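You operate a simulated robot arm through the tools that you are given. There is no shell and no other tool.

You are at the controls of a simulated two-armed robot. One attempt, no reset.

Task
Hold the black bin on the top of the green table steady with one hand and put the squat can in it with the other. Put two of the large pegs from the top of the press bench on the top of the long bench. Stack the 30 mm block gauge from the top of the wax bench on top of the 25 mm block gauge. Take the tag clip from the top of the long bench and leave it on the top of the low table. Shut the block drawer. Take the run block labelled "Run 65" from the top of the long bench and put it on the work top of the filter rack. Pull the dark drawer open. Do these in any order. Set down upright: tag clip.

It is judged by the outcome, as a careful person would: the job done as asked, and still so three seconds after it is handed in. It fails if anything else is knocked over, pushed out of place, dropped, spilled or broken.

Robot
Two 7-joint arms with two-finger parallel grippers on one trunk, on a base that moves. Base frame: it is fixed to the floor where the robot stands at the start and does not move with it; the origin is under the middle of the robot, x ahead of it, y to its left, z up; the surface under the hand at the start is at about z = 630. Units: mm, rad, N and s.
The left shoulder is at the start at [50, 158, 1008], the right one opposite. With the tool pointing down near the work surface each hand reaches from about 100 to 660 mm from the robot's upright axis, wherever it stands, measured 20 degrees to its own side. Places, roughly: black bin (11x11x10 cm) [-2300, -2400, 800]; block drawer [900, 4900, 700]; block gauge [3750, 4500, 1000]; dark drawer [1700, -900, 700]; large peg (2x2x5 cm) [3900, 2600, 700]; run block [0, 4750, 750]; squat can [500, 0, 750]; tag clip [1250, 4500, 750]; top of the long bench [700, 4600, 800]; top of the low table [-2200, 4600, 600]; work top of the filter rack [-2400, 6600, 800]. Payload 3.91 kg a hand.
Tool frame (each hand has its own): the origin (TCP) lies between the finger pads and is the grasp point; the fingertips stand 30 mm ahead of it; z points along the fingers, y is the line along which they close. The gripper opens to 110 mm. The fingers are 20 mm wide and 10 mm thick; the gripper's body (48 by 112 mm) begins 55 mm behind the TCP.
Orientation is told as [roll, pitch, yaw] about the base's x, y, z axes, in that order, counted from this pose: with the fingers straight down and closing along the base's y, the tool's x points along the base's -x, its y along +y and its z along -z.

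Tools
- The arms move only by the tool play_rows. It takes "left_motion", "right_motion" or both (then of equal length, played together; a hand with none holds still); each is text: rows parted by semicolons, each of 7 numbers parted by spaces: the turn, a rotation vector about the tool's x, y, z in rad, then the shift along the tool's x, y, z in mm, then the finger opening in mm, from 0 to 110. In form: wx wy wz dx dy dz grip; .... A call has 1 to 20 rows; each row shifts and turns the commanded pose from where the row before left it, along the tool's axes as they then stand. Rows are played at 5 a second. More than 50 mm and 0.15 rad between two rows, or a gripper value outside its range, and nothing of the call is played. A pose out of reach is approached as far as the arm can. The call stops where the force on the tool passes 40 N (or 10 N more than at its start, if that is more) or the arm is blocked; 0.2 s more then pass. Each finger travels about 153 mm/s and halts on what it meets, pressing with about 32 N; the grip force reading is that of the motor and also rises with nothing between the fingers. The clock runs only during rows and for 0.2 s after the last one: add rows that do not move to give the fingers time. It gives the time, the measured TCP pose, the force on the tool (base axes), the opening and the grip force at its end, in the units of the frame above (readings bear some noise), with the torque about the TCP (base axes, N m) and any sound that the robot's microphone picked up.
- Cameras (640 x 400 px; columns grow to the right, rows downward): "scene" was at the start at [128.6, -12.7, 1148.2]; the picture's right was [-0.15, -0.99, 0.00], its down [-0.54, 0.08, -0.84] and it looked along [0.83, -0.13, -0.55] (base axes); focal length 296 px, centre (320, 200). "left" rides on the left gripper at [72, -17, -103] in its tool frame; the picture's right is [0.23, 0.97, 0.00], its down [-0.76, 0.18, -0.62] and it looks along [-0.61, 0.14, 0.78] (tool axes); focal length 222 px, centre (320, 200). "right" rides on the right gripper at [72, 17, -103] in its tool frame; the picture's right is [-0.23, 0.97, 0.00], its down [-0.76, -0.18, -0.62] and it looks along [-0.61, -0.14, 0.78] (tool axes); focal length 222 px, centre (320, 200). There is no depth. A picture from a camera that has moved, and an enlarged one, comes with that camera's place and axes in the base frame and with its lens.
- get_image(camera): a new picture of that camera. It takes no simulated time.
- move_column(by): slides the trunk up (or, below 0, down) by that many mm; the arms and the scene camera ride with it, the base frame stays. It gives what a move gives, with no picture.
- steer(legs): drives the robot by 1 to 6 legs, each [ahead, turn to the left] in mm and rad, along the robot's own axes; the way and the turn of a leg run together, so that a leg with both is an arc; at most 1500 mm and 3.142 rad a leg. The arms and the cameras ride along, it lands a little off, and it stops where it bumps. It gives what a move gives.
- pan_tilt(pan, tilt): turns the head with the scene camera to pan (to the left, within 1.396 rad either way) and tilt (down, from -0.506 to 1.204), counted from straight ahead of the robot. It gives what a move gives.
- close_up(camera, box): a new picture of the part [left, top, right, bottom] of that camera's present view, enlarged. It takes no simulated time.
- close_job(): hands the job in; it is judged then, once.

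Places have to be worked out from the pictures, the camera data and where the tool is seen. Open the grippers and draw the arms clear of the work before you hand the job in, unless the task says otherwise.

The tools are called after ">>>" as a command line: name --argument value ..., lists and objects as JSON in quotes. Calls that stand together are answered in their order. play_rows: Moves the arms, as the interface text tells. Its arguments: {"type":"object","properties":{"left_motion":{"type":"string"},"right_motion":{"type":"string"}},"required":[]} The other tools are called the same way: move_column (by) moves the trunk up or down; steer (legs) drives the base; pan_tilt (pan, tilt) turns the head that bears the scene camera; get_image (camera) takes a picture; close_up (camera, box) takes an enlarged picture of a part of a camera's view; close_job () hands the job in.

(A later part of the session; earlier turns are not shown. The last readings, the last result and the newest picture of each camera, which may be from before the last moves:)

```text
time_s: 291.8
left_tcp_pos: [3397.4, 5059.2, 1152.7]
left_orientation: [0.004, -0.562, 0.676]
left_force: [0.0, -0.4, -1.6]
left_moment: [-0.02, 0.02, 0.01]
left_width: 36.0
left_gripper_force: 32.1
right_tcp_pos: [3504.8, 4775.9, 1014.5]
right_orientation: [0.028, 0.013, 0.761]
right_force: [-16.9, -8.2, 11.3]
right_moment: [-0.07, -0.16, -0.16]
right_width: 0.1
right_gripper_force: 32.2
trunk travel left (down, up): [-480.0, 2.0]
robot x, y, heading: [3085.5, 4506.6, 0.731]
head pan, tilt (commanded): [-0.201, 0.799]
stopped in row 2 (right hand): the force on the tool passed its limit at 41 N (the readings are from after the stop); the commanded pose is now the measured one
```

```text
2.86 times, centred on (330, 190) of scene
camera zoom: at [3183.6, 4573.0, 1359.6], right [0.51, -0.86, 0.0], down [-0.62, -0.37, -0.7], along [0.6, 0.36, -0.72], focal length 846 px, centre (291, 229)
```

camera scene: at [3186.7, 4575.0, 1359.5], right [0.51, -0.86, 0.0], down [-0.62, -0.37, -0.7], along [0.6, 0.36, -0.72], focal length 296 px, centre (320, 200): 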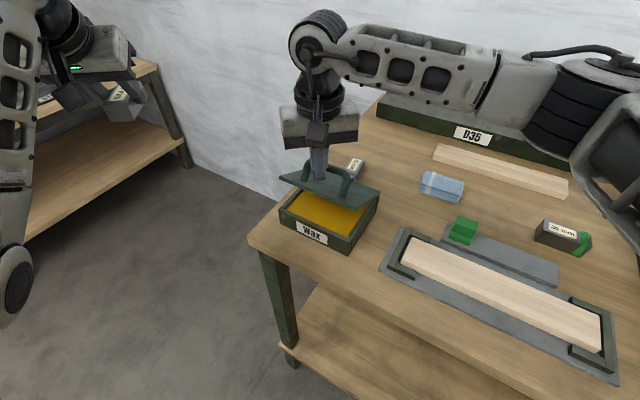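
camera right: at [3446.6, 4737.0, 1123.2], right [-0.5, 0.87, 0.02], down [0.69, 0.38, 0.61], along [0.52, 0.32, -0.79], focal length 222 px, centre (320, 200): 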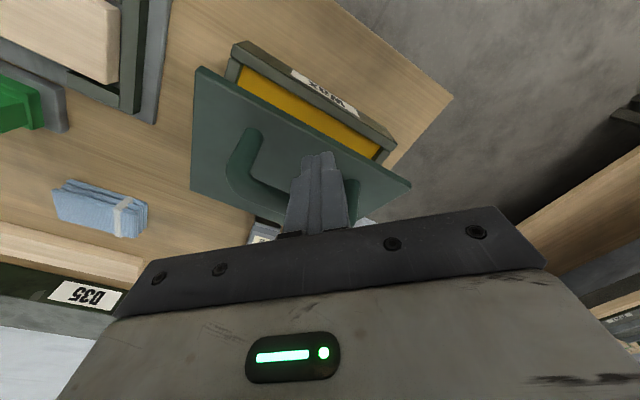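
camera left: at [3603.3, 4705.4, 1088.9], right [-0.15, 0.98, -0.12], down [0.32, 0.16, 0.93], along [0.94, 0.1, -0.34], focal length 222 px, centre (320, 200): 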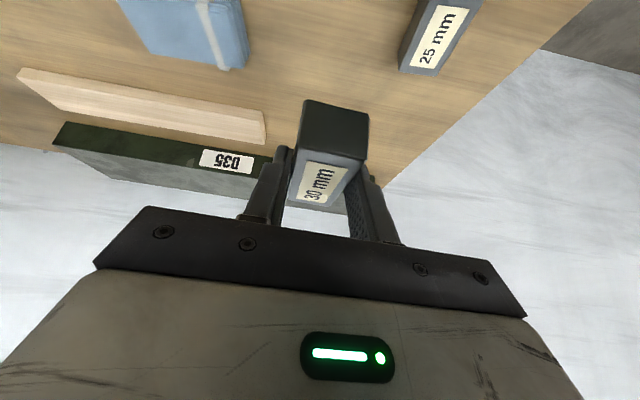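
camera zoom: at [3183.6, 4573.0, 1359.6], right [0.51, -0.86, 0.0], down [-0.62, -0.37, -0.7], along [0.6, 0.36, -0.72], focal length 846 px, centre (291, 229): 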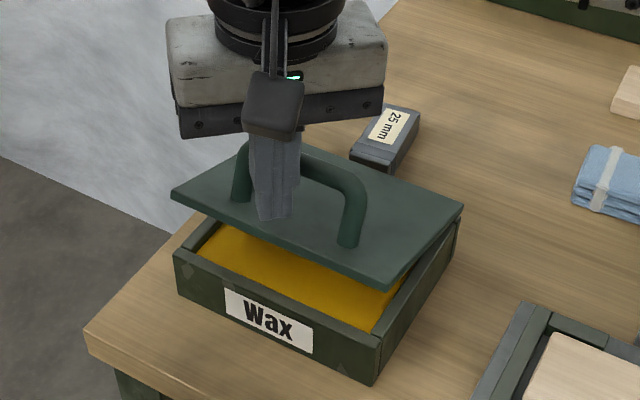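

The push needs to follow the lid's normal (down and forward) so the fingertip does not slide off. I use small steps in that direction.

>>> play_rows --right_motion "0 0 0 -1.1 -1 1.5 0;0 0 0 -1.1 -1 1.5 0;0 0 0 -1.1 -1 1.5 0;0 0 0 -1.1 -1 1.5 0;0 0 0 -1.1 -1 1.5 0;0 0 0 -1.1 -1 1.5 0;0 0 0 -1.1 -1 1.5 0;0 0 0 -1.1 -1 1.5 0;0 0 0 -1.1 -1 1.5 0;0 0 0 -1.1 -1 1.5 0"

>>> close_up --camera "scene" --box '[240, 120, 420, 260]'

>>> get_image --camera "right"

```text
time_s: 292.5
left_tcp_pos: [3397.5, 5061.0, 1151.7]
left_orientation: [0.006, -0.56, 0.679]
left_force: [-0.1, 0.6, -2.5]
left_moment: [0.0, 0.03, 0.06]
left_width: 35.8
left_gripper_force: 32.6
right_tcp_pos: [3502.3, 4776.0, 1011.9]
right_orientation: [0.038, 0.018, 0.769]
right_force: [-17.3, -10.0, 10.4]
right_moment: [-0.04, -0.11, -0.23]
right_width: 0.1
right_gripper_force: 32.7
trunk travel left (down, up): [-480.0, 2.0]
robot x, y, heading: [3085.1, 4510.5, 0.732]
head pan, tilt (commanded): [-0.201, 0.799]
stopped in row 3 (right hand): the force on the tool passed its limit at 42 N (the readings are from after the stop); the commanded pose is now the measured one
```

```text
2.86 times, centred on (330, 190) of scene
camera zoom: at [3183.4, 4572.8, 1359.6], right [0.51, -0.86, 0.0], down [-0.62, -0.37, -0.7], along [0.6, 0.36, -0.72], focal length 846 px, centre (291, 229)
```

zoom: 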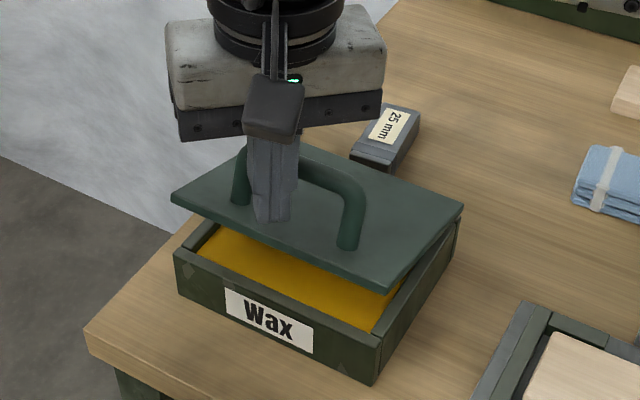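

```text
taken
camera right: at [3443.5, 4737.8, 1117.5], right [-0.51, 0.86, 0.03], down [0.69, 0.39, 0.6], along [0.51, 0.33, -0.8], focal length 222 px, centre (320, 200)
```

right: 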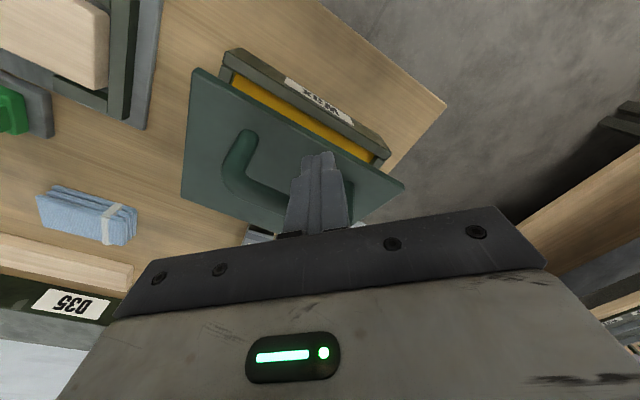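

The force direction shows the fingers are pressing against the front of the handle's bar, not the lid. I lift off, straighten the hand, and will instead press down on top of the handle bar.

>>> play_rows --right_motion "0 0 0 5 0 -10 0;0 0 0 0 0 -25 0;0 0 0 0 0 -25 0;0.04 0.0135 0 0 0 0 0;0 0 0 -16 -12 0 0;0 0 0 -17 -13 0 0;0 0 0 0 0 0 0"

>>> get_image --camera "right"

>>> close_up --camera "scene" --box '[240, 120, 420, 260]'

```text
time_s: 294.1
left_tcp_pos: [3400.0, 5062.3, 1151.4]
left_orientation: [0.005, -0.559, 0.677]
left_force: [0.6, -0.7, -2.1]
left_moment: [-0.01, 0.01, -0.02]
left_width: 35.7
left_gripper_force: 31.9
right_tcp_pos: [3545.6, 4777.2, 1069.8]
right_orientation: [-0.01, 0.027, 0.763]
right_force: [-0.4, 0.7, -0.2]
right_moment: [0.01, 0.0, 0.0]
right_width: 0.0
right_gripper_force: 31.9
trunk travel left (down, up): [-480.0, 2.0]
robot x, y, heading: [3084.1, 4510.3, 0.741]
head pan, tilt (commanded): [-0.201, 0.799]
```

```text
taken
camera right: at [3484.4, 4743.2, 1176.1], right [-0.51, 0.86, -0.01], down [0.68, 0.41, 0.6], along [0.53, 0.3, -0.8], focal length 222 px, centre (320, 200)
```

right: 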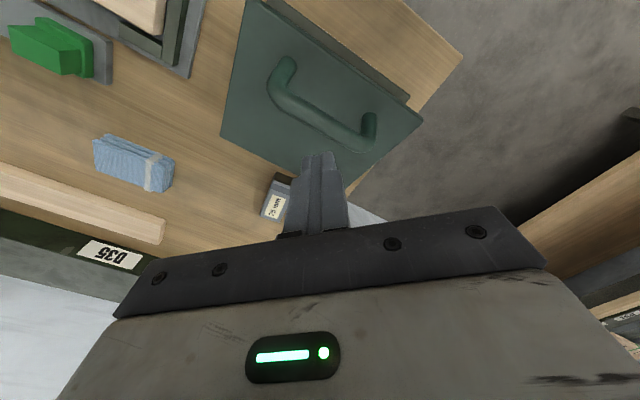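

```text
2.86 times, centred on (330, 190) of scene
camera zoom: at [3185.5, 4574.8, 1359.5], right [0.51, -0.86, 0.0], down [-0.62, -0.37, -0.7], along [0.6, 0.36, -0.72], focal length 846 px, centre (291, 229)
```

zoom: 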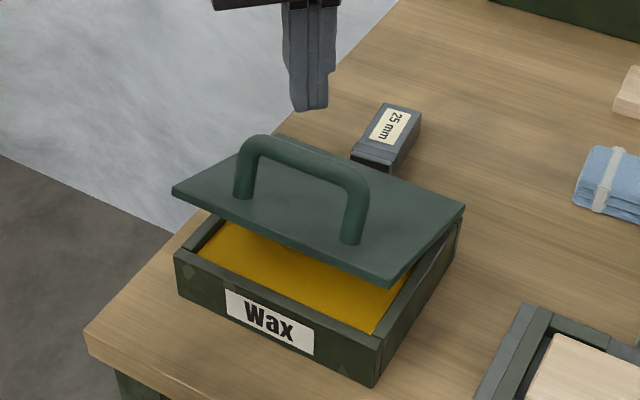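

Now I see the handle bar clearly at about [3537, 4772, 1010], nearer the front than I thought. A better place to press is the lid's front corner beside the handle, near [3507, 4708], so I move there and lower to just above the lid.

>>> play_rows --right_motion "0 0 0 37.8 -11.6 0 0;0 0 0 37.8 -11.6 0 0;0 0 0 0 0 30 0;0 0 0 0 0 25 0;0 0 0 0 0 0 0"

>>> get_image --camera "right"

>>> close_up --camera "scene" --box '[240, 120, 420, 260]'

```text
time_s: 295.3
left_tcp_pos: [3398.0, 5062.2, 1151.5]
left_orientation: [0.006, -0.558, 0.678]
left_force: [-0.4, 0.1, -2.5]
left_moment: [-0.03, 0.06, 0.0]
left_width: 35.9
left_gripper_force: 32.6
right_tcp_pos: [3506.2, 4707.2, 1015.5]
right_orientation: [-0.01, 0.027, 0.764]
right_force: [-0.2, 0.7, -0.3]
right_moment: [0.0, 0.01, 0.02]
right_width: 0.0
right_gripper_force: 32.6
trunk travel left (down, up): [-480.0, 2.0]
robot x, y, heading: [3086.0, 4506.3, 0.739]
head pan, tilt (commanded): [-0.201, 0.799]
```

```text
taken
camera right: at [3444.4, 4672.8, 1121.1], right [-0.51, 0.86, -0.01], down [0.68, 0.41, 0.6], along [0.53, 0.3, -0.8], focal length 222 px, centre (320, 200)
```

right: 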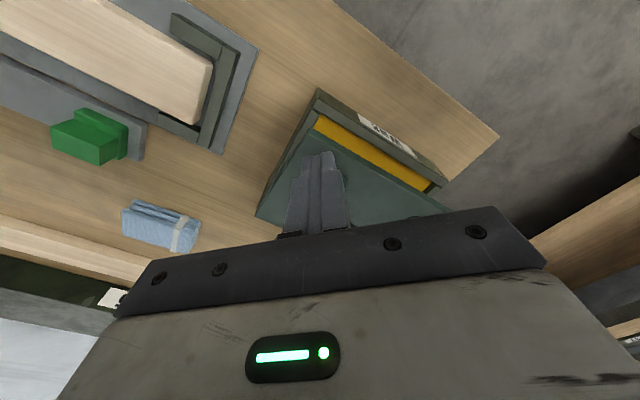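

```text
2.86 times, centred on (330, 190) of scene
camera zoom: at [3185.4, 4574.9, 1359.5], right [0.51, -0.86, 0.0], down [-0.62, -0.37, -0.7], along [0.6, 0.36, -0.72], focal length 846 px, centre (291, 229)
```

zoom: 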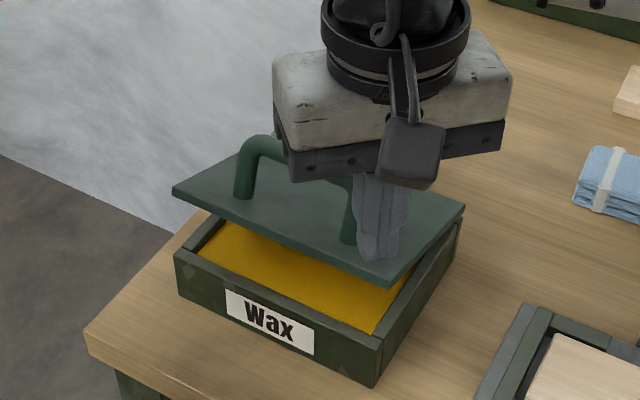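

The fingertip is right over the lid's front corner, clear of the handle. I press down.

>>> play_rows --right_motion "0 0 0 0 0 6 0;0 0 0 0 0 6 0;0 0 0 0 0 5 0;0 0 0 0 0 5 0;0 0 0 0 0 5 0;0 0 0 0 0 5 0;0 0 0 0 0 5 0;0 0 0 0 0 5 0;0 0 0 0 0 5 0;0 0 0 0 0 4 0"

>>> close_up --camera "scene" --box '[240, 120, 420, 260]'

```text
time_s: 297.5
left_tcp_pos: [3397.6, 5061.3, 1150.9]
left_orientation: [0.008, -0.56, 0.677]
left_force: [-0.3, -0.4, -1.8]
left_moment: [-0.02, -0.01, -0.01]
left_width: 35.6
left_gripper_force: 32.2
right_tcp_pos: [3505.9, 4706.0, 966.2]
right_orientation: [-0.009, 0.027, 0.764]
right_force: [-8.8, -3.8, 4.2]
right_moment: [0.09, -0.03, 0.17]
right_width: 0.0
right_gripper_force: 32.3
trunk travel left (down, up): [-480.0, 2.0]
robot x, y, heading: [3086.0, 4505.3, 0.74]
head pan, tilt (commanded): [-0.201, 0.799]
```

```text
2.86 times, centred on (330, 190) of scene
camera zoom: at [3184.1, 4574.2, 1359.7], right [0.51, -0.86, 0.0], down [-0.62, -0.37, -0.7], along [0.6, 0.36, -0.72], focal length 846 px, centre (291, 229)
```

zoom: 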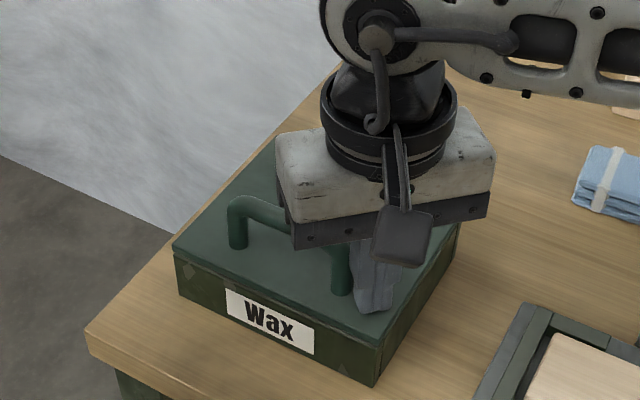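

The lid is shut. I raise the right hand clear and back to its side.

>>> play_rows --right_motion "0 0 0 3 0 -6 0;0 0 0 0 0 -30 0;0 0 0 0 0 -45 0;0 0 0 0 0 -45 0;0 0 0 0 0 -45 0;0 0 0 0 0 -45 0;0 0 0 40 -15 0 60;0 0 0 40 -15 0 60;0 0 0 40 -15 0 60;0 0 0 0 0 0 60"

>>> get_image --camera "scene"

```text
time_s: 299.7
left_tcp_pos: [3399.3, 5062.3, 1150.4]
left_orientation: [0.005, -0.558, 0.677]
left_force: [0.6, 0.0, -2.8]
left_moment: [-0.04, 0.0, -0.01]
left_width: 35.8
left_gripper_force: 31.9
right_tcp_pos: [3454.5, 4596.6, 1189.5]
right_orientation: [-0.009, 0.027, 0.763]
right_force: [-0.4, 0.5, 0.8]
right_moment: [-0.03, 0.04, -0.02]
right_width: 60.0
right_gripper_force: 0.1
trunk travel left (down, up): [-480.0, 2.0]
robot x, y, heading: [3082.6, 4508.3, 0.745]
head pan, tilt (commanded): [-0.201, 0.799]
```

```text
taken
camera scene: at [3185.5, 4575.4, 1359.4], right [0.51, -0.86, 0.0], down [-0.62, -0.37, -0.7], along [0.6, 0.36, -0.72], focal length 296 px, centre (320, 200)
```

scene: 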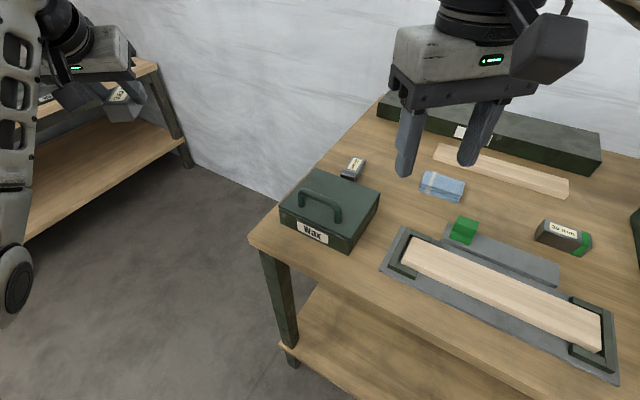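

The box is shut as it was. Now I choose a better place to set down the 30 mm block for the regrasp: the free strip near [3750, 4465], where the forearm passes only over low things. I back away diagonally, square up at about y 4338, and come forward.

>>> steer --legs '[[-250, 0], [0, -0.745]]'

>>> pan_tilt --pan 0.1 --tilt 0.6

>>> get_image --camera "scene"

```text
time_s: 303.5
left_tcp_pos: [3509.8, 4528.9, 1151.4]
left_orientation: [0.005, -0.558, -0.077]
left_force: [-0.1, 0.5, -2.3]
left_moment: [-0.01, 0.03, 0.0]
left_width: 35.8
left_gripper_force: 31.8
right_tcp_pos: [3233.5, 4152.2, 1187.7]
right_orientation: [-0.005, 0.025, 0.009]
right_force: [0.1, 0.7, -0.2]
right_moment: [0.02, -0.01, -0.04]
right_width: 60.0
right_gripper_force: 0.0
trunk travel left (down, up): [-480.0, 2.0]
robot x, y, heading: [2903.3, 4338.8, -0.015]
head pan, tilt (commanded): [-0.201, 0.799]
```

```text
time_s: 304.3
left_tcp_pos: [3510.8, 4529.2, 1152.1]
left_orientation: [0.006, -0.558, -0.077]
left_force: [-0.1, -0.3, -3.1]
left_moment: [-0.03, 0.01, 0.01]
left_width: 35.6
left_gripper_force: 32.1
right_tcp_pos: [3233.0, 4151.2, 1189.1]
right_orientation: [-0.008, 0.025, 0.009]
right_force: [0.5, -0.3, 0.1]
right_moment: [0.05, -0.01, -0.01]
right_width: 59.9
right_gripper_force: 0.1
trunk travel left (down, up): [-480.0, 2.0]
robot x, y, heading: [2901.3, 4338.4, -0.013]
head pan, tilt (commanded): [0.099, 0.6]
```

```text
taken
camera scene: at [3031.0, 4345.3, 1376.3], right [0.08, -1.0, 0.0], down [-0.56, -0.05, -0.82], along [0.82, 0.07, -0.57], focal length 296 px, centre (320, 200)
```

scene: 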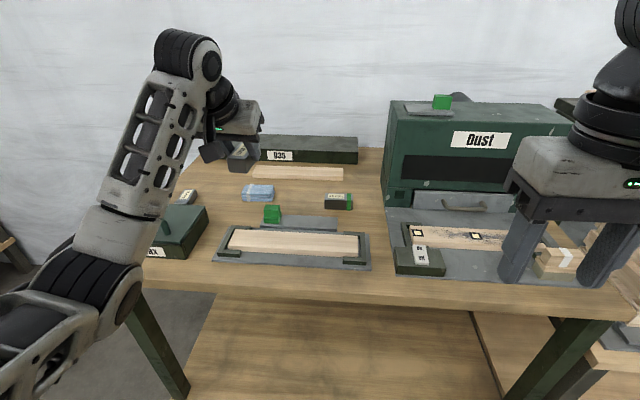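

The free strip between the 35 mm block and the wood strip is clear, about x 3690–3850, y 4400–4540. I drive 208 mm forward and bring the block over that place.

>>> steer --legs '[[208, 0]]'

>>> play_rows --left_motion "0 0 0 -12 -28 -8 25;0 0 0 -12 -28 -8 25;0 0 0 0 0 0 25"

>>> get_image --camera "scene"

>>> get_image --camera "left"

```text
time_s: 306.0
left_tcp_pos: [3726.1, 4522.5, 1150.8]
left_orientation: [0.005, -0.559, -0.083]
left_force: [0.9, 0.1, -1.7]
left_moment: [0.0, 0.03, -0.03]
left_width: 35.6
left_gripper_force: 32.2
right_tcp_pos: [3446.2, 4146.5, 1186.2]
right_orientation: [-0.008, 0.029, 0.002]
right_force: [1.3, -0.2, -0.1]
right_moment: [0.02, 0.04, -0.01]
right_width: 59.9
right_gripper_force: 0.1
trunk travel left (down, up): [-480.0, 2.0]
robot x, y, heading: [3117.3, 4333.3, -0.02]
head pan, tilt (commanded): [0.099, 0.6]
```

```text
time_s: 306.8
left_tcp_pos: [3736.3, 4463.5, 1175.9]
left_orientation: [0.005, -0.559, -0.083]
left_force: [-0.6, 0.2, -2.7]
left_moment: [0.0, 0.02, 0.01]
left_width: 35.5
left_gripper_force: 32.0
right_tcp_pos: [3445.2, 4146.4, 1187.7]
right_orientation: [-0.008, 0.027, 0.005]
right_force: [-1.0, 0.4, 0.3]
right_moment: [0.01, -0.02, -0.03]
right_width: 60.0
right_gripper_force: 0.0
trunk travel left (down, up): [-480.0, 2.0]
robot x, y, heading: [3115.9, 4333.0, -0.023]
head pan, tilt (commanded): [0.099, 0.6]
```

```text
taken
camera scene: at [3244.7, 4341.2, 1376.3], right [0.08, -1.0, 0.0], down [-0.56, -0.04, -0.82], along [0.82, 0.06, -0.57], focal length 296 px, centre (320, 200)
```

scene: 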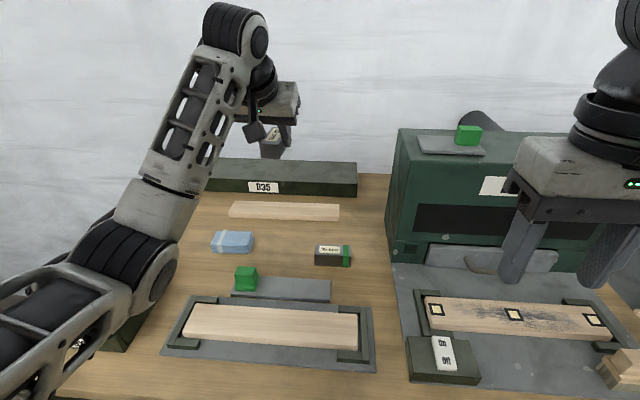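

```text
taken
camera left: at [3618.3, 4457.0, 1225.9], right [-0.12, 0.99, -0.12], down [0.33, 0.15, 0.93], along [0.94, 0.07, -0.34], focal length 222 px, centre (320, 200)
```

left: 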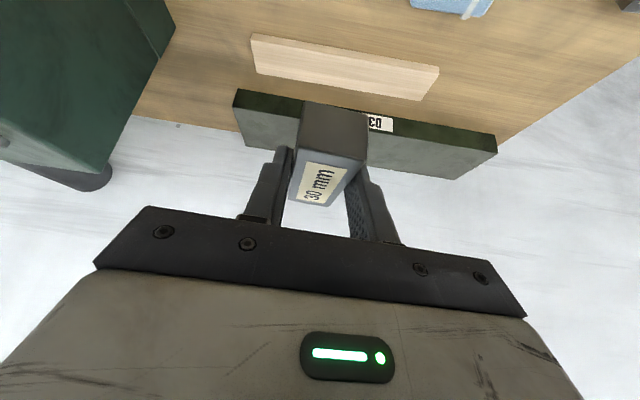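

All is clear beneath. I lower the block straight down in two stages.

>>> play_rows --left_motion "0 0 0 21.2 0 33.9 25;0 0 0 21.2 0 33.9 25;0 0 0 21.2 0 33.9 25;0 0 0 21.2 0 33.9 25;0 0 0 21.2 0 33.9 25;0 0 0 0 0 0 25"

>>> get_image --camera "scene"

>>> get_image --camera "left"

```text
time_s: 308.2
left_tcp_pos: [3736.1, 4465.2, 978.6]
left_orientation: [0.005, -0.558, -0.083]
left_force: [-0.2, 0.3, -2.1]
left_moment: [0.0, 0.03, -0.01]
left_width: 35.8
left_gripper_force: 32.0
right_tcp_pos: [3444.8, 4145.8, 1188.6]
right_orientation: [-0.009, 0.026, 0.004]
right_force: [0.4, -1.0, 0.2]
right_moment: [0.03, 0.02, -0.02]
right_width: 60.1
right_gripper_force: 0.1
trunk travel left (down, up): [-480.0, 2.0]
robot x, y, heading: [3113.7, 4332.4, -0.02]
head pan, tilt (commanded): [0.099, 0.6]
```

```text
taken
camera scene: at [3244.6, 4340.7, 1376.4], right [0.08, -1.0, 0.0], down [-0.56, -0.04, -0.82], along [0.82, 0.06, -0.57], focal length 296 px, centre (320, 200)
```

scene: 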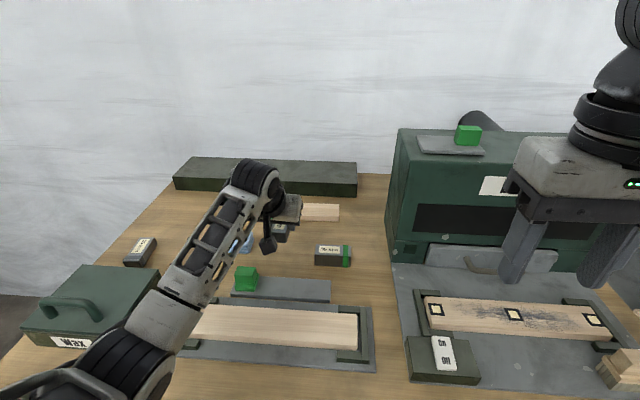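

```text
taken
camera left: at [3617.8, 4458.4, 1026.3], right [-0.12, 0.99, -0.12], down [0.33, 0.15, 0.93], along [0.94, 0.07, -0.34], focal length 222 px, centre (320, 200)
```

left: 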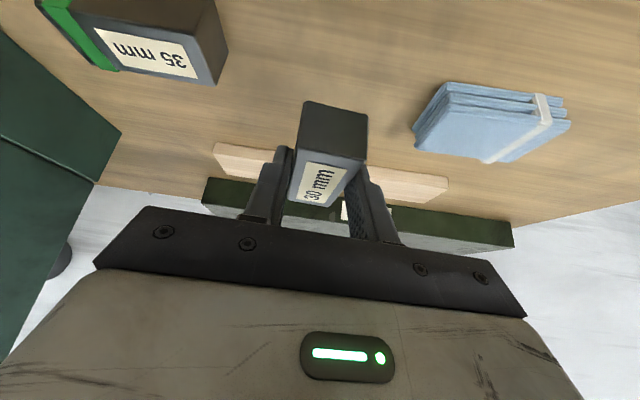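

Still clear. I lower the last 58 mm gently onto the bench.

>>> play_rows --left_motion "0 0 0 13.3 0 21.2 25;0 0 0 10.6 0 17 25;0 0 0 4.2 0 6.8 25;0 0 0 1.3 0 2.1 25;0 0 0 0.8 0 1.3 25;0 0 0 0.8 0 1.3 25;0 0 0 0 0 0 25"

>>> get_image --camera "left"

>>> close_up --camera "scene" --box '[160, 150, 380, 330]'

```text
time_s: 309.8
left_tcp_pos: [3734.6, 4467.9, 917.7]
left_orientation: [0.004, -0.559, -0.083]
left_force: [-0.3, -0.4, -2.2]
left_moment: [0.02, 0.03, -0.03]
left_width: 35.8
left_gripper_force: 32.3
right_tcp_pos: [3445.3, 4146.7, 1187.2]
right_orientation: [-0.009, 0.027, 0.005]
right_force: [-0.5, 0.3, 0.3]
right_moment: [0.0, 0.01, 0.03]
right_width: 60.1
right_gripper_force: 0.1
trunk travel left (down, up): [-480.0, 2.0]
robot x, y, heading: [3113.6, 4334.2, -0.024]
head pan, tilt (commanded): [0.099, 0.6]
```

```text
taken
camera left: at [3616.0, 4461.2, 967.2], right [-0.12, 0.99, -0.12], down [0.33, 0.15, 0.93], along [0.94, 0.07, -0.34], focal length 222 px, centre (320, 200)
```

left: 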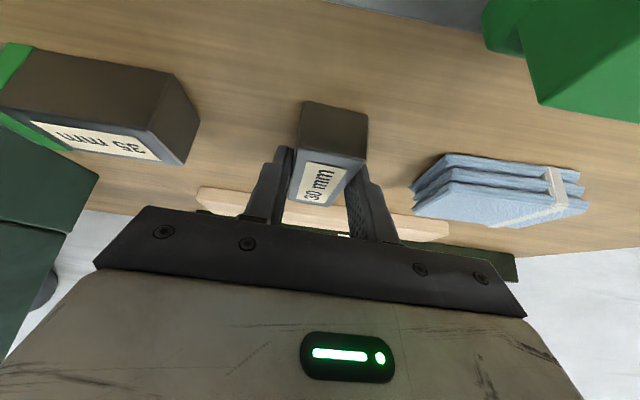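

```text
2.22 times, centred on (270, 240) of scene
camera zoom: at [3244.7, 4340.8, 1376.3], right [0.08, -1.0, 0.0], down [-0.56, -0.04, -0.82], along [0.82, 0.06, -0.57], focal length 658 px, centre (431, 111)
```

zoom: 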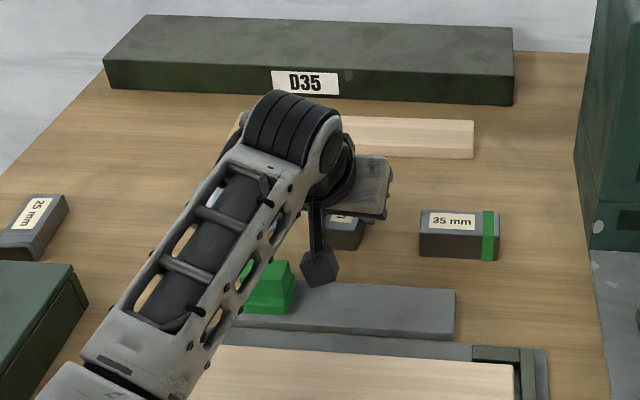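

The height equals that of the pick, with no contact force yet. I lower in 1 mm steps until the weight is taken.

>>> play_rows --left_motion "0 0 0 0.5 0 0.9 25;0 0 0 0.5 0 0.9 25;0 0 0 0 0 0 25"

```text
time_s: 310.6
left_tcp_pos: [3732.4, 4467.7, 917.4]
left_orientation: [0.005, -0.561, -0.082]
left_force: [-0.9, 0.7, 6.9]
left_moment: [-0.08, 0.3, -0.04]
left_width: 35.5
left_gripper_force: 31.8
right_tcp_pos: [3443.8, 4146.7, 1187.9]
right_orientation: [-0.008, 0.028, 0.001]
right_force: [-0.1, -0.2, -0.4]
right_moment: [0.01, 0.0, 0.0]
right_width: 60.0
right_gripper_force: 0.1
trunk travel left (down, up): [-480.0, 2.0]
robot x, y, heading: [3114.3, 4334.5, -0.021]
head pan, tilt (commanded): [0.099, 0.6]
```

The block rests on the bench. I open the fingers and retreat along the finger axis.

>>> play_rows --left_motion "0 0 0 0 0 0 40;0 0 0 0 0 0 55;0 0 0 0 0 0 65;0 0 0 0 0 -20 65;0 0 0 0 0 -40 65;0 0 0 0 0 -40 65;0 0 0 0 0 0 65"

>>> get_image --camera "left"

>>> close_up --camera "scene" --box '[160, 150, 380, 330]'

```text
time_s: 312.2
left_tcp_pos: [3679.9, 4472.6, 1000.2]
left_orientation: [0.005, -0.559, -0.08]
left_force: [0.6, -0.2, -0.3]
left_moment: [-0.01, 0.04, -0.01]
left_width: 64.8
left_gripper_force: 0.2
right_tcp_pos: [3444.4, 4147.1, 1189.0]
right_orientation: [-0.01, 0.025, 0.004]
right_force: [0.4, 1.1, -0.7]
right_moment: [0.02, -0.01, 0.02]
right_width: 60.3
right_gripper_force: 0.0
trunk travel left (down, up): [-480.0, 2.0]
robot x, y, heading: [3114.5, 4333.1, -0.017]
head pan, tilt (commanded): [0.099, 0.6]
```

```text
taken
camera left: at [3562.7, 4466.1, 1050.1], right [-0.12, 0.99, -0.12], down [0.33, 0.15, 0.93], along [0.94, 0.07, -0.34], focal length 222 px, centre (320, 200)
```

left: 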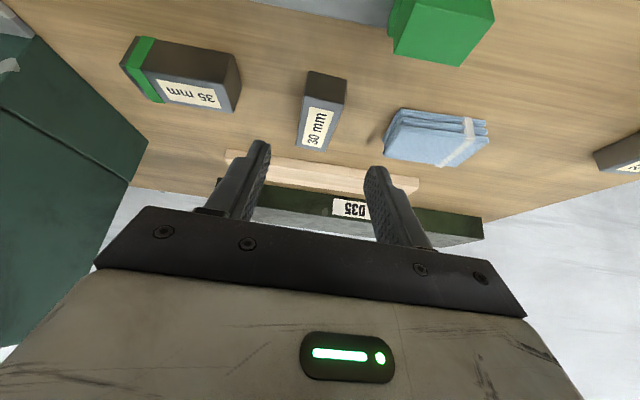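

```text
2.22 times, centred on (270, 240) of scene
camera zoom: at [3244.6, 4340.8, 1376.3], right [0.08, -1.0, 0.0], down [-0.56, -0.04, -0.82], along [0.82, 0.06, -0.57], focal length 658 px, centre (431, 111)
```

zoom: 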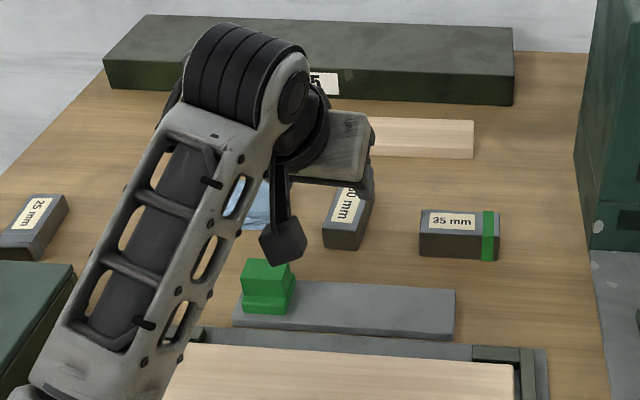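

The 30 mm block stands free at about [3746, 4466]. I reduce the hand's tilt to about 0.22 and move to a point 60 mm above the new grasp.

>>> play_rows --left_motion "0 0.115 0 0 0 0 65;0 0.115 0 0 0 0 65;0 0.11 0 0 0 0 65;0 0 0 -21 -0.3 19.3 65;0 0 0 -21 -0.3 19.3 65;0 0 0 0 0 0 65"

>>> get_image --camera "left"

>>> close_up --camera "scene" --box '[160, 150, 380, 330]'

```text
time_s: 313.6
left_tcp_pos: [3728.9, 4466.8, 972.5]
left_orientation: [0.005, -0.22, -0.08]
left_force: [0.2, 0.4, 0.1]
left_moment: [0.05, 0.0, 0.02]
left_width: 64.8
left_gripper_force: 0.2
right_tcp_pos: [3444.5, 4146.7, 1187.8]
right_orientation: [-0.008, 0.028, 0.003]
right_force: [0.1, -0.1, -0.6]
right_moment: [-0.03, 0.01, -0.03]
right_width: 60.2
right_gripper_force: 0.1
trunk travel left (down, up): [-480.0, 2.0]
robot x, y, heading: [3117.0, 4330.3, -0.021]
head pan, tilt (commanded): [0.099, 0.6]
```

```text
taken
camera left: at [3634.2, 4458.1, 1057.3], right [-0.14, 0.99, -0.04], down [0.62, 0.13, 0.77], along [0.77, 0.08, -0.63], focal length 222 px, centre (320, 200)
```

left: 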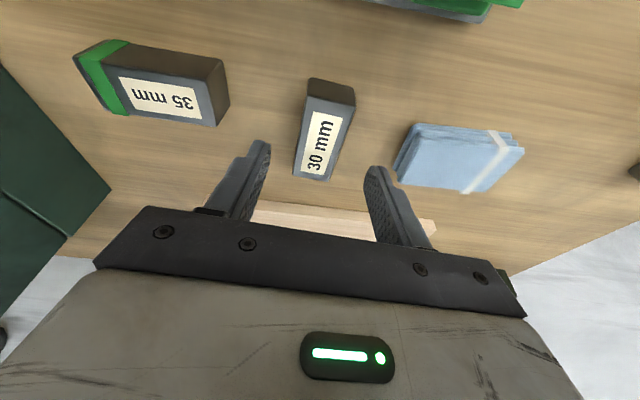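

```text
2.22 times, centred on (270, 240) of scene
camera zoom: at [3244.3, 4340.9, 1376.4], right [0.08, -1.0, 0.0], down [-0.56, -0.04, -0.83], along [0.82, 0.07, -0.56], focal length 658 px, centre (431, 111)
```

zoom: 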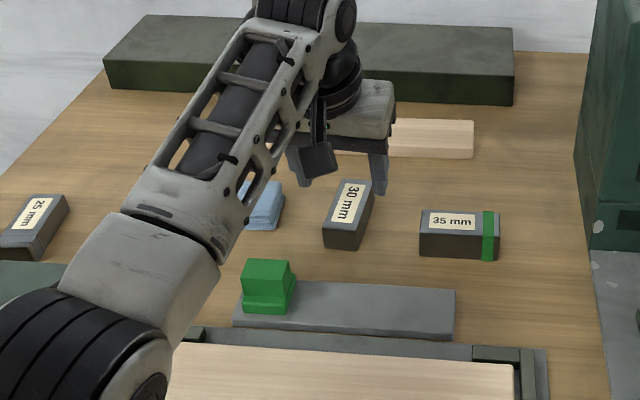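

Reachable and lined up. I go in 60 mm along the finger axis and close.

>>> play_rows --left_motion "0 0 0 0 0 25 65;0 0 0 0 0 20 65;0 0 0 0 0 15 65;0 0 0 0 0 0 65"

>>> get_image --camera "left"

>>> play_rows --left_motion "0 0 0 0 0 0 50;0 0 0 0 0 0 35;0 0 0 0 0 0 25;0 0 0 0 0 0 25"

>>> get_image --camera "left"

```text
time_s: 314.6
left_tcp_pos: [3742.0, 4466.5, 914.0]
left_orientation: [0.006, -0.219, -0.079]
left_force: [-0.2, 0.4, -0.3]
left_moment: [0.0, -0.02, 0.0]
left_width: 64.9
left_gripper_force: 0.0
right_tcp_pos: [3443.7, 4145.5, 1188.5]
right_orientation: [-0.01, 0.025, 0.002]
right_force: [0.3, 0.5, 0.1]
right_moment: [0.01, -0.03, 0.02]
right_width: 60.0
right_gripper_force: 0.1
trunk travel left (down, up): [-480.0, 2.0]
robot x, y, heading: [3114.2, 4334.4, -0.021]
head pan, tilt (commanded): [0.099, 0.6]
```

```text
taken
camera left: at [3647.2, 4457.8, 1000.5], right [-0.14, 0.99, -0.04], down [0.62, 0.13, 0.77], along [0.77, 0.08, -0.63], focal length 222 px, centre (320, 200)
```

left: 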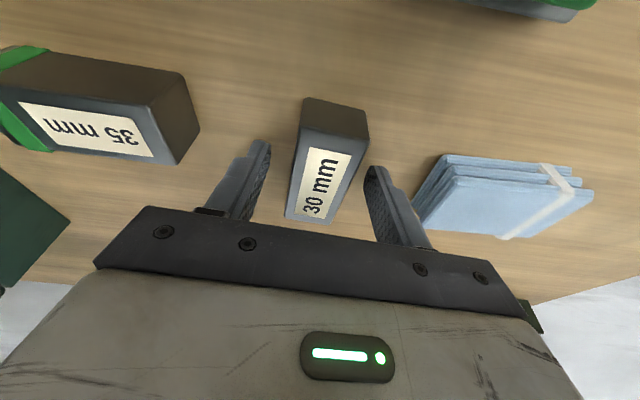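

```text
time_s: 315.6
left_tcp_pos: [3742.3, 4466.3, 915.6]
left_orientation: [0.005, -0.218, -0.079]
left_force: [-0.1, -0.6, 0.0]
left_moment: [-0.04, 0.01, 0.02]
left_width: 35.4
left_gripper_force: 32.1
right_tcp_pos: [3445.8, 4146.4, 1187.5]
right_orientation: [-0.01, 0.026, 0.003]
right_force: [-0.7, 0.4, -1.5]
right_moment: [0.01, 0.0, -0.01]
right_width: 60.1
right_gripper_force: 0.1
trunk travel left (down, up): [-480.0, 2.0]
robot x, y, heading: [3115.5, 4333.6, -0.025]
head pan, tilt (commanded): [0.099, 0.6]
```

```text
taken
camera left: at [3647.2, 4457.8, 1000.6], right [-0.14, 0.99, -0.04], down [0.62, 0.13, 0.77], along [0.77, 0.08, -0.63], focal length 222 px, centre (320, 200)
```

left: 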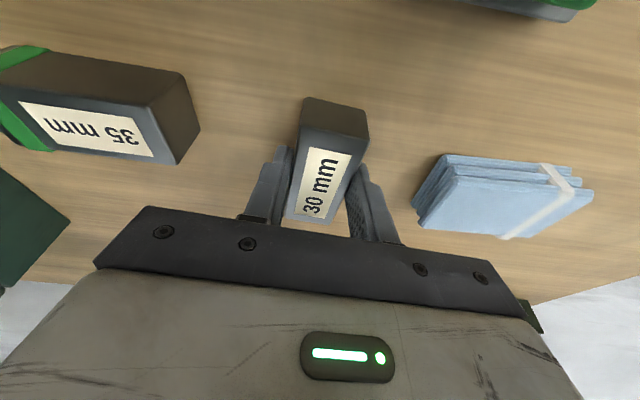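

Gripped again with a small tilt. I lift it 200 mm, back off, and shift the base to about y 4580 for the stacking.

>>> play_rows --left_motion "0 0 0 -2.2 0 -9.8 25;0 0 0 -6.5 0 -29.3 25;0 0 0 -8.65 0 -39 25;0 0 0 -8.65 0 -39 25;0 0 0 -8.65 0 -39 25;0 0 0 -8.65 0 -39 25;0 0 0 0 0 0 25"

>>> steer --legs '[[-250, 0], [0, 0.8], [330, 0], [0, -0.77]]'

>>> pan_tilt --pan 0.3 --tilt 0.7

>>> get_image --camera "scene"

>>> get_image --camera "left"

```text
time_s: 317.2
left_tcp_pos: [3743.3, 4461.8, 1112.0]
left_orientation: [0.007, -0.218, -0.08]
left_force: [0.8, 0.3, -2.9]
left_moment: [-0.05, 0.02, -0.01]
left_width: 35.5
left_gripper_force: 31.5
right_tcp_pos: [3445.2, 4147.0, 1187.5]
right_orientation: [-0.009, 0.027, 0.002]
right_force: [0.5, -0.4, 0.0]
right_moment: [-0.02, 0.0, -0.01]
right_width: 60.0
right_gripper_force: 0.1
trunk travel left (down, up): [-480.0, 2.0]
robot x, y, heading: [3115.4, 4337.6, -0.022]
head pan, tilt (commanded): [0.099, 0.6]
```

```text
time_s: 324.9
left_tcp_pos: [3707.0, 4736.6, 1111.0]
left_orientation: [0.005, -0.218, -0.019]
left_force: [0.4, 0.5, -2.4]
left_moment: [-0.01, -0.01, 0.01]
left_width: 35.7
left_gripper_force: 32.3
right_tcp_pos: [3428.3, 4405.7, 1186.5]
right_orientation: [-0.007, 0.026, 0.062]
right_force: [0.0, -0.4, 0.2]
right_moment: [-0.02, -0.04, 0.02]
right_width: 59.8
right_gripper_force: 0.2
trunk travel left (down, up): [-480.0, 2.0]
robot x, y, heading: [3086.0, 4570.8, 0.039]
head pan, tilt (commanded): [0.099, 0.6]
```

```text
time_s: 325.7
left_tcp_pos: [3706.7, 4737.7, 1111.4]
left_orientation: [0.005, -0.217, -0.02]
left_force: [-1.2, -0.4, -2.5]
left_moment: [-0.02, 0.05, 0.01]
left_width: 35.5
left_gripper_force: 32.7
right_tcp_pos: [3429.8, 4403.8, 1187.1]
right_orientation: [-0.01, 0.028, 0.063]
right_force: [-0.7, 0.1, 1.3]
right_moment: [-0.01, 0.0, -0.01]
right_width: 59.8
right_gripper_force: 0.3
trunk travel left (down, up): [-480.0, 2.0]
robot x, y, heading: [3085.9, 4573.7, 0.038]
head pan, tilt (commanded): [0.3, 0.7]
```

```text
taken
camera scene: at [3209.9, 4603.1, 1367.7], right [0.33, -0.94, 0.0], down [-0.61, -0.21, -0.76], along [0.72, 0.25, -0.64], focal length 296 px, centre (320, 200)
```

scene: 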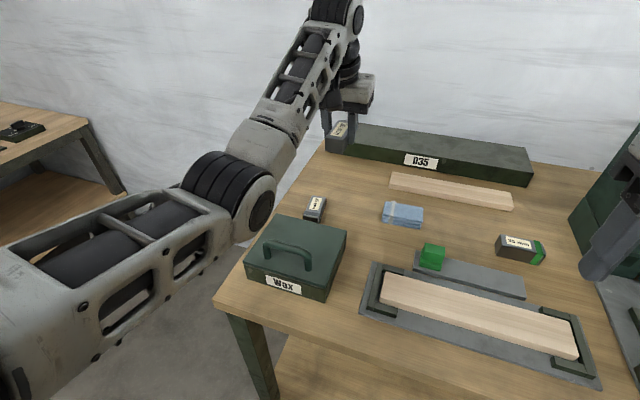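

```text
taken
camera left: at [3613.4, 4723.8, 1196.9], right [-0.2, 0.98, -0.04], down [0.61, 0.16, 0.77], along [0.76, 0.13, -0.63], focal length 222 px, centre (320, 200)
```

left: 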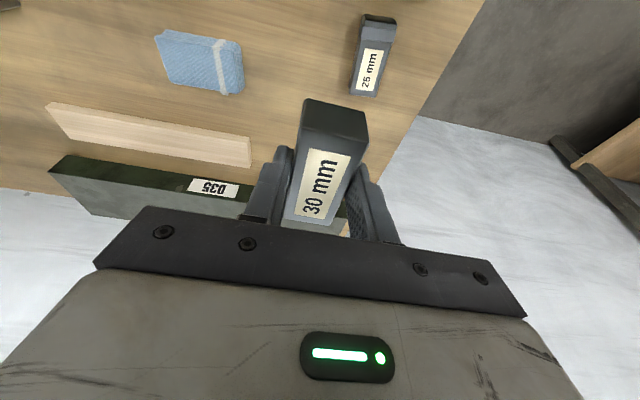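

The 25 mm block is visible from the left camera. I enlarge it to fix its position and yaw.

>>> close_up --camera "left" --box '[320, 0, 440, 110]'

>>> close_up --camera "scene" --box '[230, 170, 430, 310]'

```text
3.64 times, centred on (380, 55) of left
camera zoom: at [3613.4, 4723.8, 1196.9], right [-0.2, 0.98, -0.04], down [0.61, 0.16, 0.77], along [0.76, 0.13, -0.63], focal length 808 px, centre (102, 727)
```

zoom: 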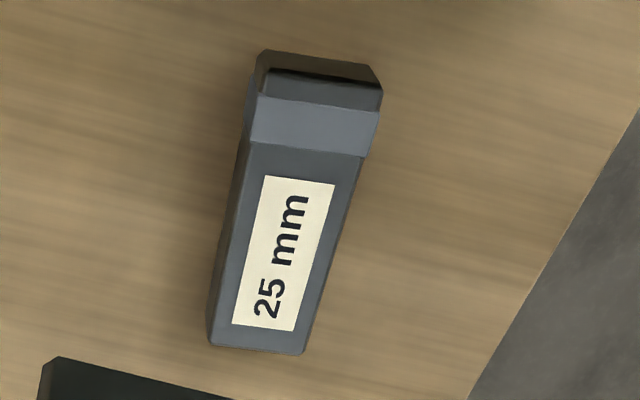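

```text
2.86 times, centred on (330, 240) of scene
camera zoom: at [3209.9, 4603.1, 1367.7], right [0.33, -0.94, 0.0], down [-0.61, -0.21, -0.76], along [0.72, 0.25, -0.64], focal length 846 px, centre (291, 86)
```

zoom: 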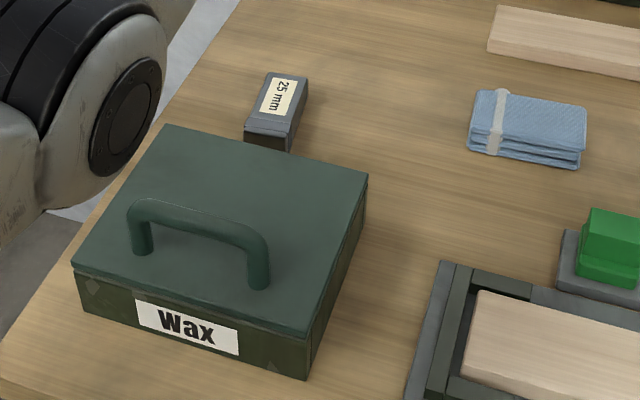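

The 25 mm block is centred at about [3707, 4790], top z about 902, yaw about +0.11. I turn the hand to match and hover the 30 mm block about 45 mm above it.

>>> play_rows --left_motion "-0.028 0 -0.127 0 0 0 25;0 0 0 0 26 0 25;0 0 0 0 26 0 25;0 0 0 6.4 0 31 25;0 0 0 6.4 0 31 25;0 0 0 6.4 0 31 25;0 0 0 6.4 0 31 25;0 0 0 0 0 0 25"

>>> get_image --camera "left"

>>> get_image --camera "scene"

```text
time_s: 327.5
left_tcp_pos: [3701.9, 4789.5, 985.5]
left_orientation: [0.006, -0.218, 0.11]
left_force: [0.3, 0.4, -1.6]
left_moment: [0.0, 0.01, 0.03]
left_width: 35.4
left_gripper_force: 31.3
right_tcp_pos: [3428.2, 4404.8, 1186.8]
right_orientation: [-0.009, 0.025, 0.065]
right_force: [0.1, 0.6, 0.0]
right_moment: [0.01, -0.02, 0.05]
right_width: 60.0
right_gripper_force: 0.1
trunk travel left (down, up): [-480.0, 2.0]
robot x, y, heading: [3083.2, 4576.7, 0.035]
head pan, tilt (commanded): [0.3, 0.7]
```

```text
taken
camera left: at [3611.6, 4762.6, 1071.0], right [-0.33, 0.94, -0.04], down [0.59, 0.24, 0.77], along [0.74, 0.23, -0.63], focal length 222 px, centre (320, 200)
```

left: 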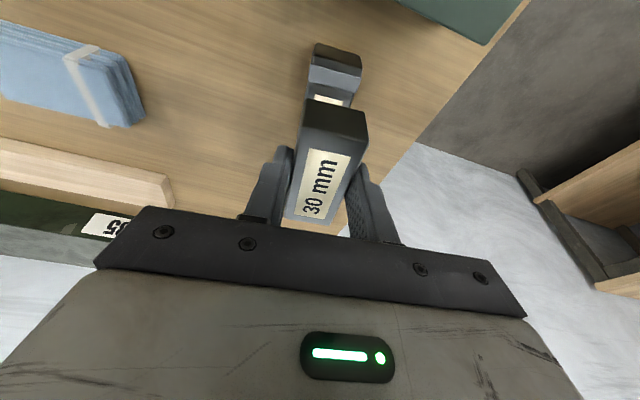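

```text
taken
camera scene: at [3209.7, 4603.1, 1367.7], right [0.33, -0.94, 0.0], down [-0.61, -0.21, -0.76], along [0.72, 0.25, -0.64], focal length 296 px, centre (320, 200)
```

scene: 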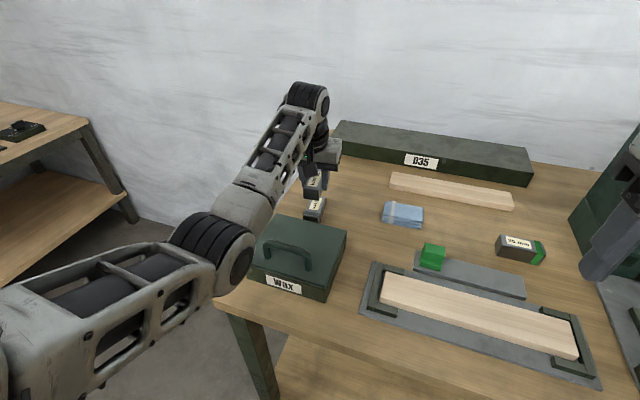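

Hovering above. I enlarge the left view to check the alignment of the two blocks.

>>> close_up --camera "left" --box '[270, 30, 400, 130]'

>>> close_up --camera "scene" --box '[240, 120, 400, 260]'

```text
4.00 times, centred on (335, 80) of left
camera zoom: at [3611.6, 4762.6, 1071.0], right [-0.33, 0.94, -0.04], down [0.59, 0.24, 0.77], along [0.74, 0.23, -0.63], focal length 888 px, centre (260, 680)
```

zoom: 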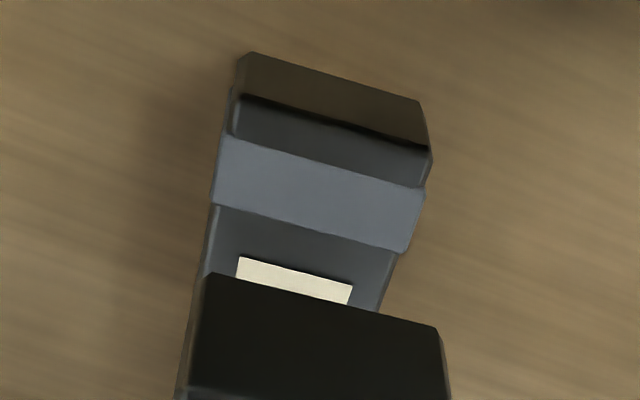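

```text
2.86 times, centred on (320, 190) of scene
camera zoom: at [3209.7, 4603.1, 1367.7], right [0.33, -0.94, 0.0], down [-0.61, -0.21, -0.76], along [0.72, 0.25, -0.64], focal length 846 px, centre (320, 229)
```

zoom: 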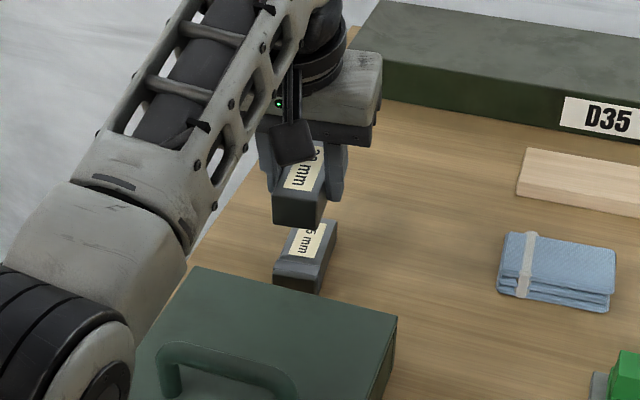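

The lateral alignment is within about 1 mm and the 30 mm block sits about 6 mm too far forward. I shift it back and lower slowly toward contact.

>>> play_rows --left_motion "0 0 0 5.8 0 -1.3 25;0 0 0 4.3 0 19.5 25;0 0 0 3.2 0 14.6 25;0 0 0 1.1 0 4.9 25;0 0 0 0.4 0 2 25;0 0 0 0 0 0 25"

>>> close_up --camera "scene" --box '[240, 120, 400, 260]'

>>> get_image --camera "left"

```text
time_s: 328.9
left_tcp_pos: [3697.2, 4791.0, 944.1]
left_orientation: [0.005, -0.218, 0.109]
left_force: [0.4, -0.6, -2.7]
left_moment: [0.02, -0.01, 0.0]
left_width: 35.6
left_gripper_force: 31.9
right_tcp_pos: [3429.3, 4405.5, 1187.4]
right_orientation: [-0.008, 0.025, 0.063]
right_force: [0.3, 0.1, -0.1]
right_moment: [0.04, 0.03, -0.02]
right_width: 59.9
right_gripper_force: 0.0
trunk travel left (down, up): [-480.0, 2.0]
robot x, y, heading: [3087.2, 4572.8, 0.044]
head pan, tilt (commanded): [0.3, 0.7]
```

```text
2.86 times, centred on (320, 190) of scene
camera zoom: at [3209.9, 4603.2, 1367.7], right [0.33, -0.94, 0.0], down [-0.61, -0.21, -0.76], along [0.72, 0.25, -0.64], focal length 846 px, centre (320, 229)
```

zoom: 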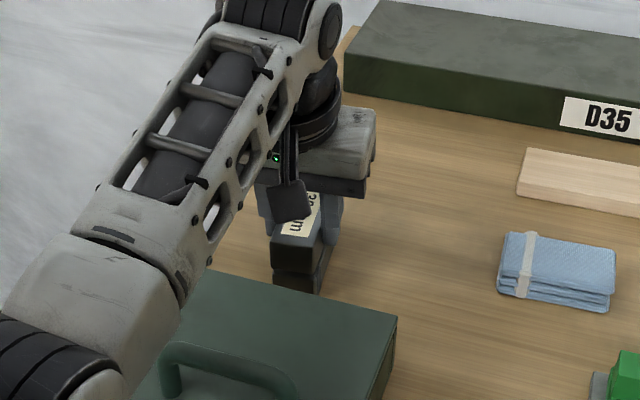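

```text
taken
camera left: at [3606.4, 4763.8, 1029.4], right [-0.33, 0.94, -0.04], down [0.59, 0.24, 0.77], along [0.74, 0.23, -0.63], focal length 222 px, centre (320, 200)
```

left: 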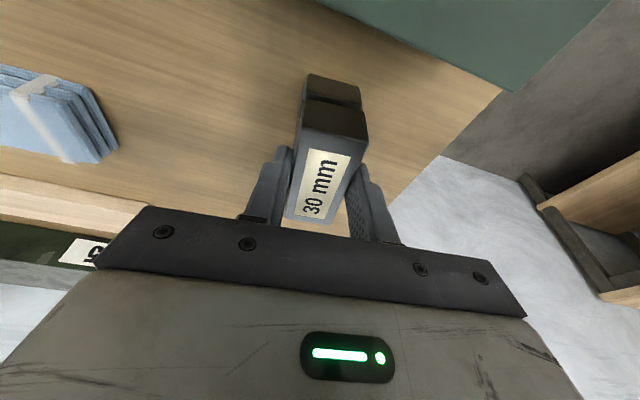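

The blocks are nearly touching and aligned. I lower in 1 mm steps and stop at contact.

>>> play_rows --left_motion "0 0 0 0.2 0 1 25;0 0 0 0.2 0 1 25;0 0 0 0 0 0 25"

>>> play_rows --left_motion "0 0 0 0.2 0 1 25;0 0 0 0 0 0 25"

```text
time_s: 329.7
left_tcp_pos: [3697.4, 4791.0, 941.6]
left_orientation: [0.004, -0.218, 0.109]
left_force: [0.5, -0.5, -2.6]
left_moment: [0.06, 0.04, -0.02]
left_width: 36.0
left_gripper_force: 32.0
right_tcp_pos: [3429.2, 4404.9, 1187.7]
right_orientation: [-0.008, 0.025, 0.063]
right_force: [0.5, -1.2, -0.5]
right_moment: [-0.02, -0.01, 0.03]
right_width: 59.9
right_gripper_force: 0.1
trunk travel left (down, up): [-480.0, 2.0]
robot x, y, heading: [3093.3, 4574.2, 0.038]
head pan, tilt (commanded): [0.3, 0.7]
```

```text
time_s: 330.3
left_tcp_pos: [3696.8, 4791.7, 940.5]
left_orientation: [0.006, -0.22, 0.109]
left_force: [-0.3, 0.2, -2.0]
left_moment: [-0.02, 0.02, 0.03]
left_width: 35.6
left_gripper_force: 32.4
right_tcp_pos: [3427.9, 4405.2, 1188.0]
right_orientation: [-0.008, 0.026, 0.062]
right_force: [-0.8, 0.3, 0.4]
right_moment: [0.0, 0.01, -0.01]
right_width: 60.2
right_gripper_force: 0.0
trunk travel left (down, up): [-480.0, 2.0]
robot x, y, heading: [3087.0, 4570.8, 0.044]
head pan, tilt (commanded): [0.3, 0.7]
```

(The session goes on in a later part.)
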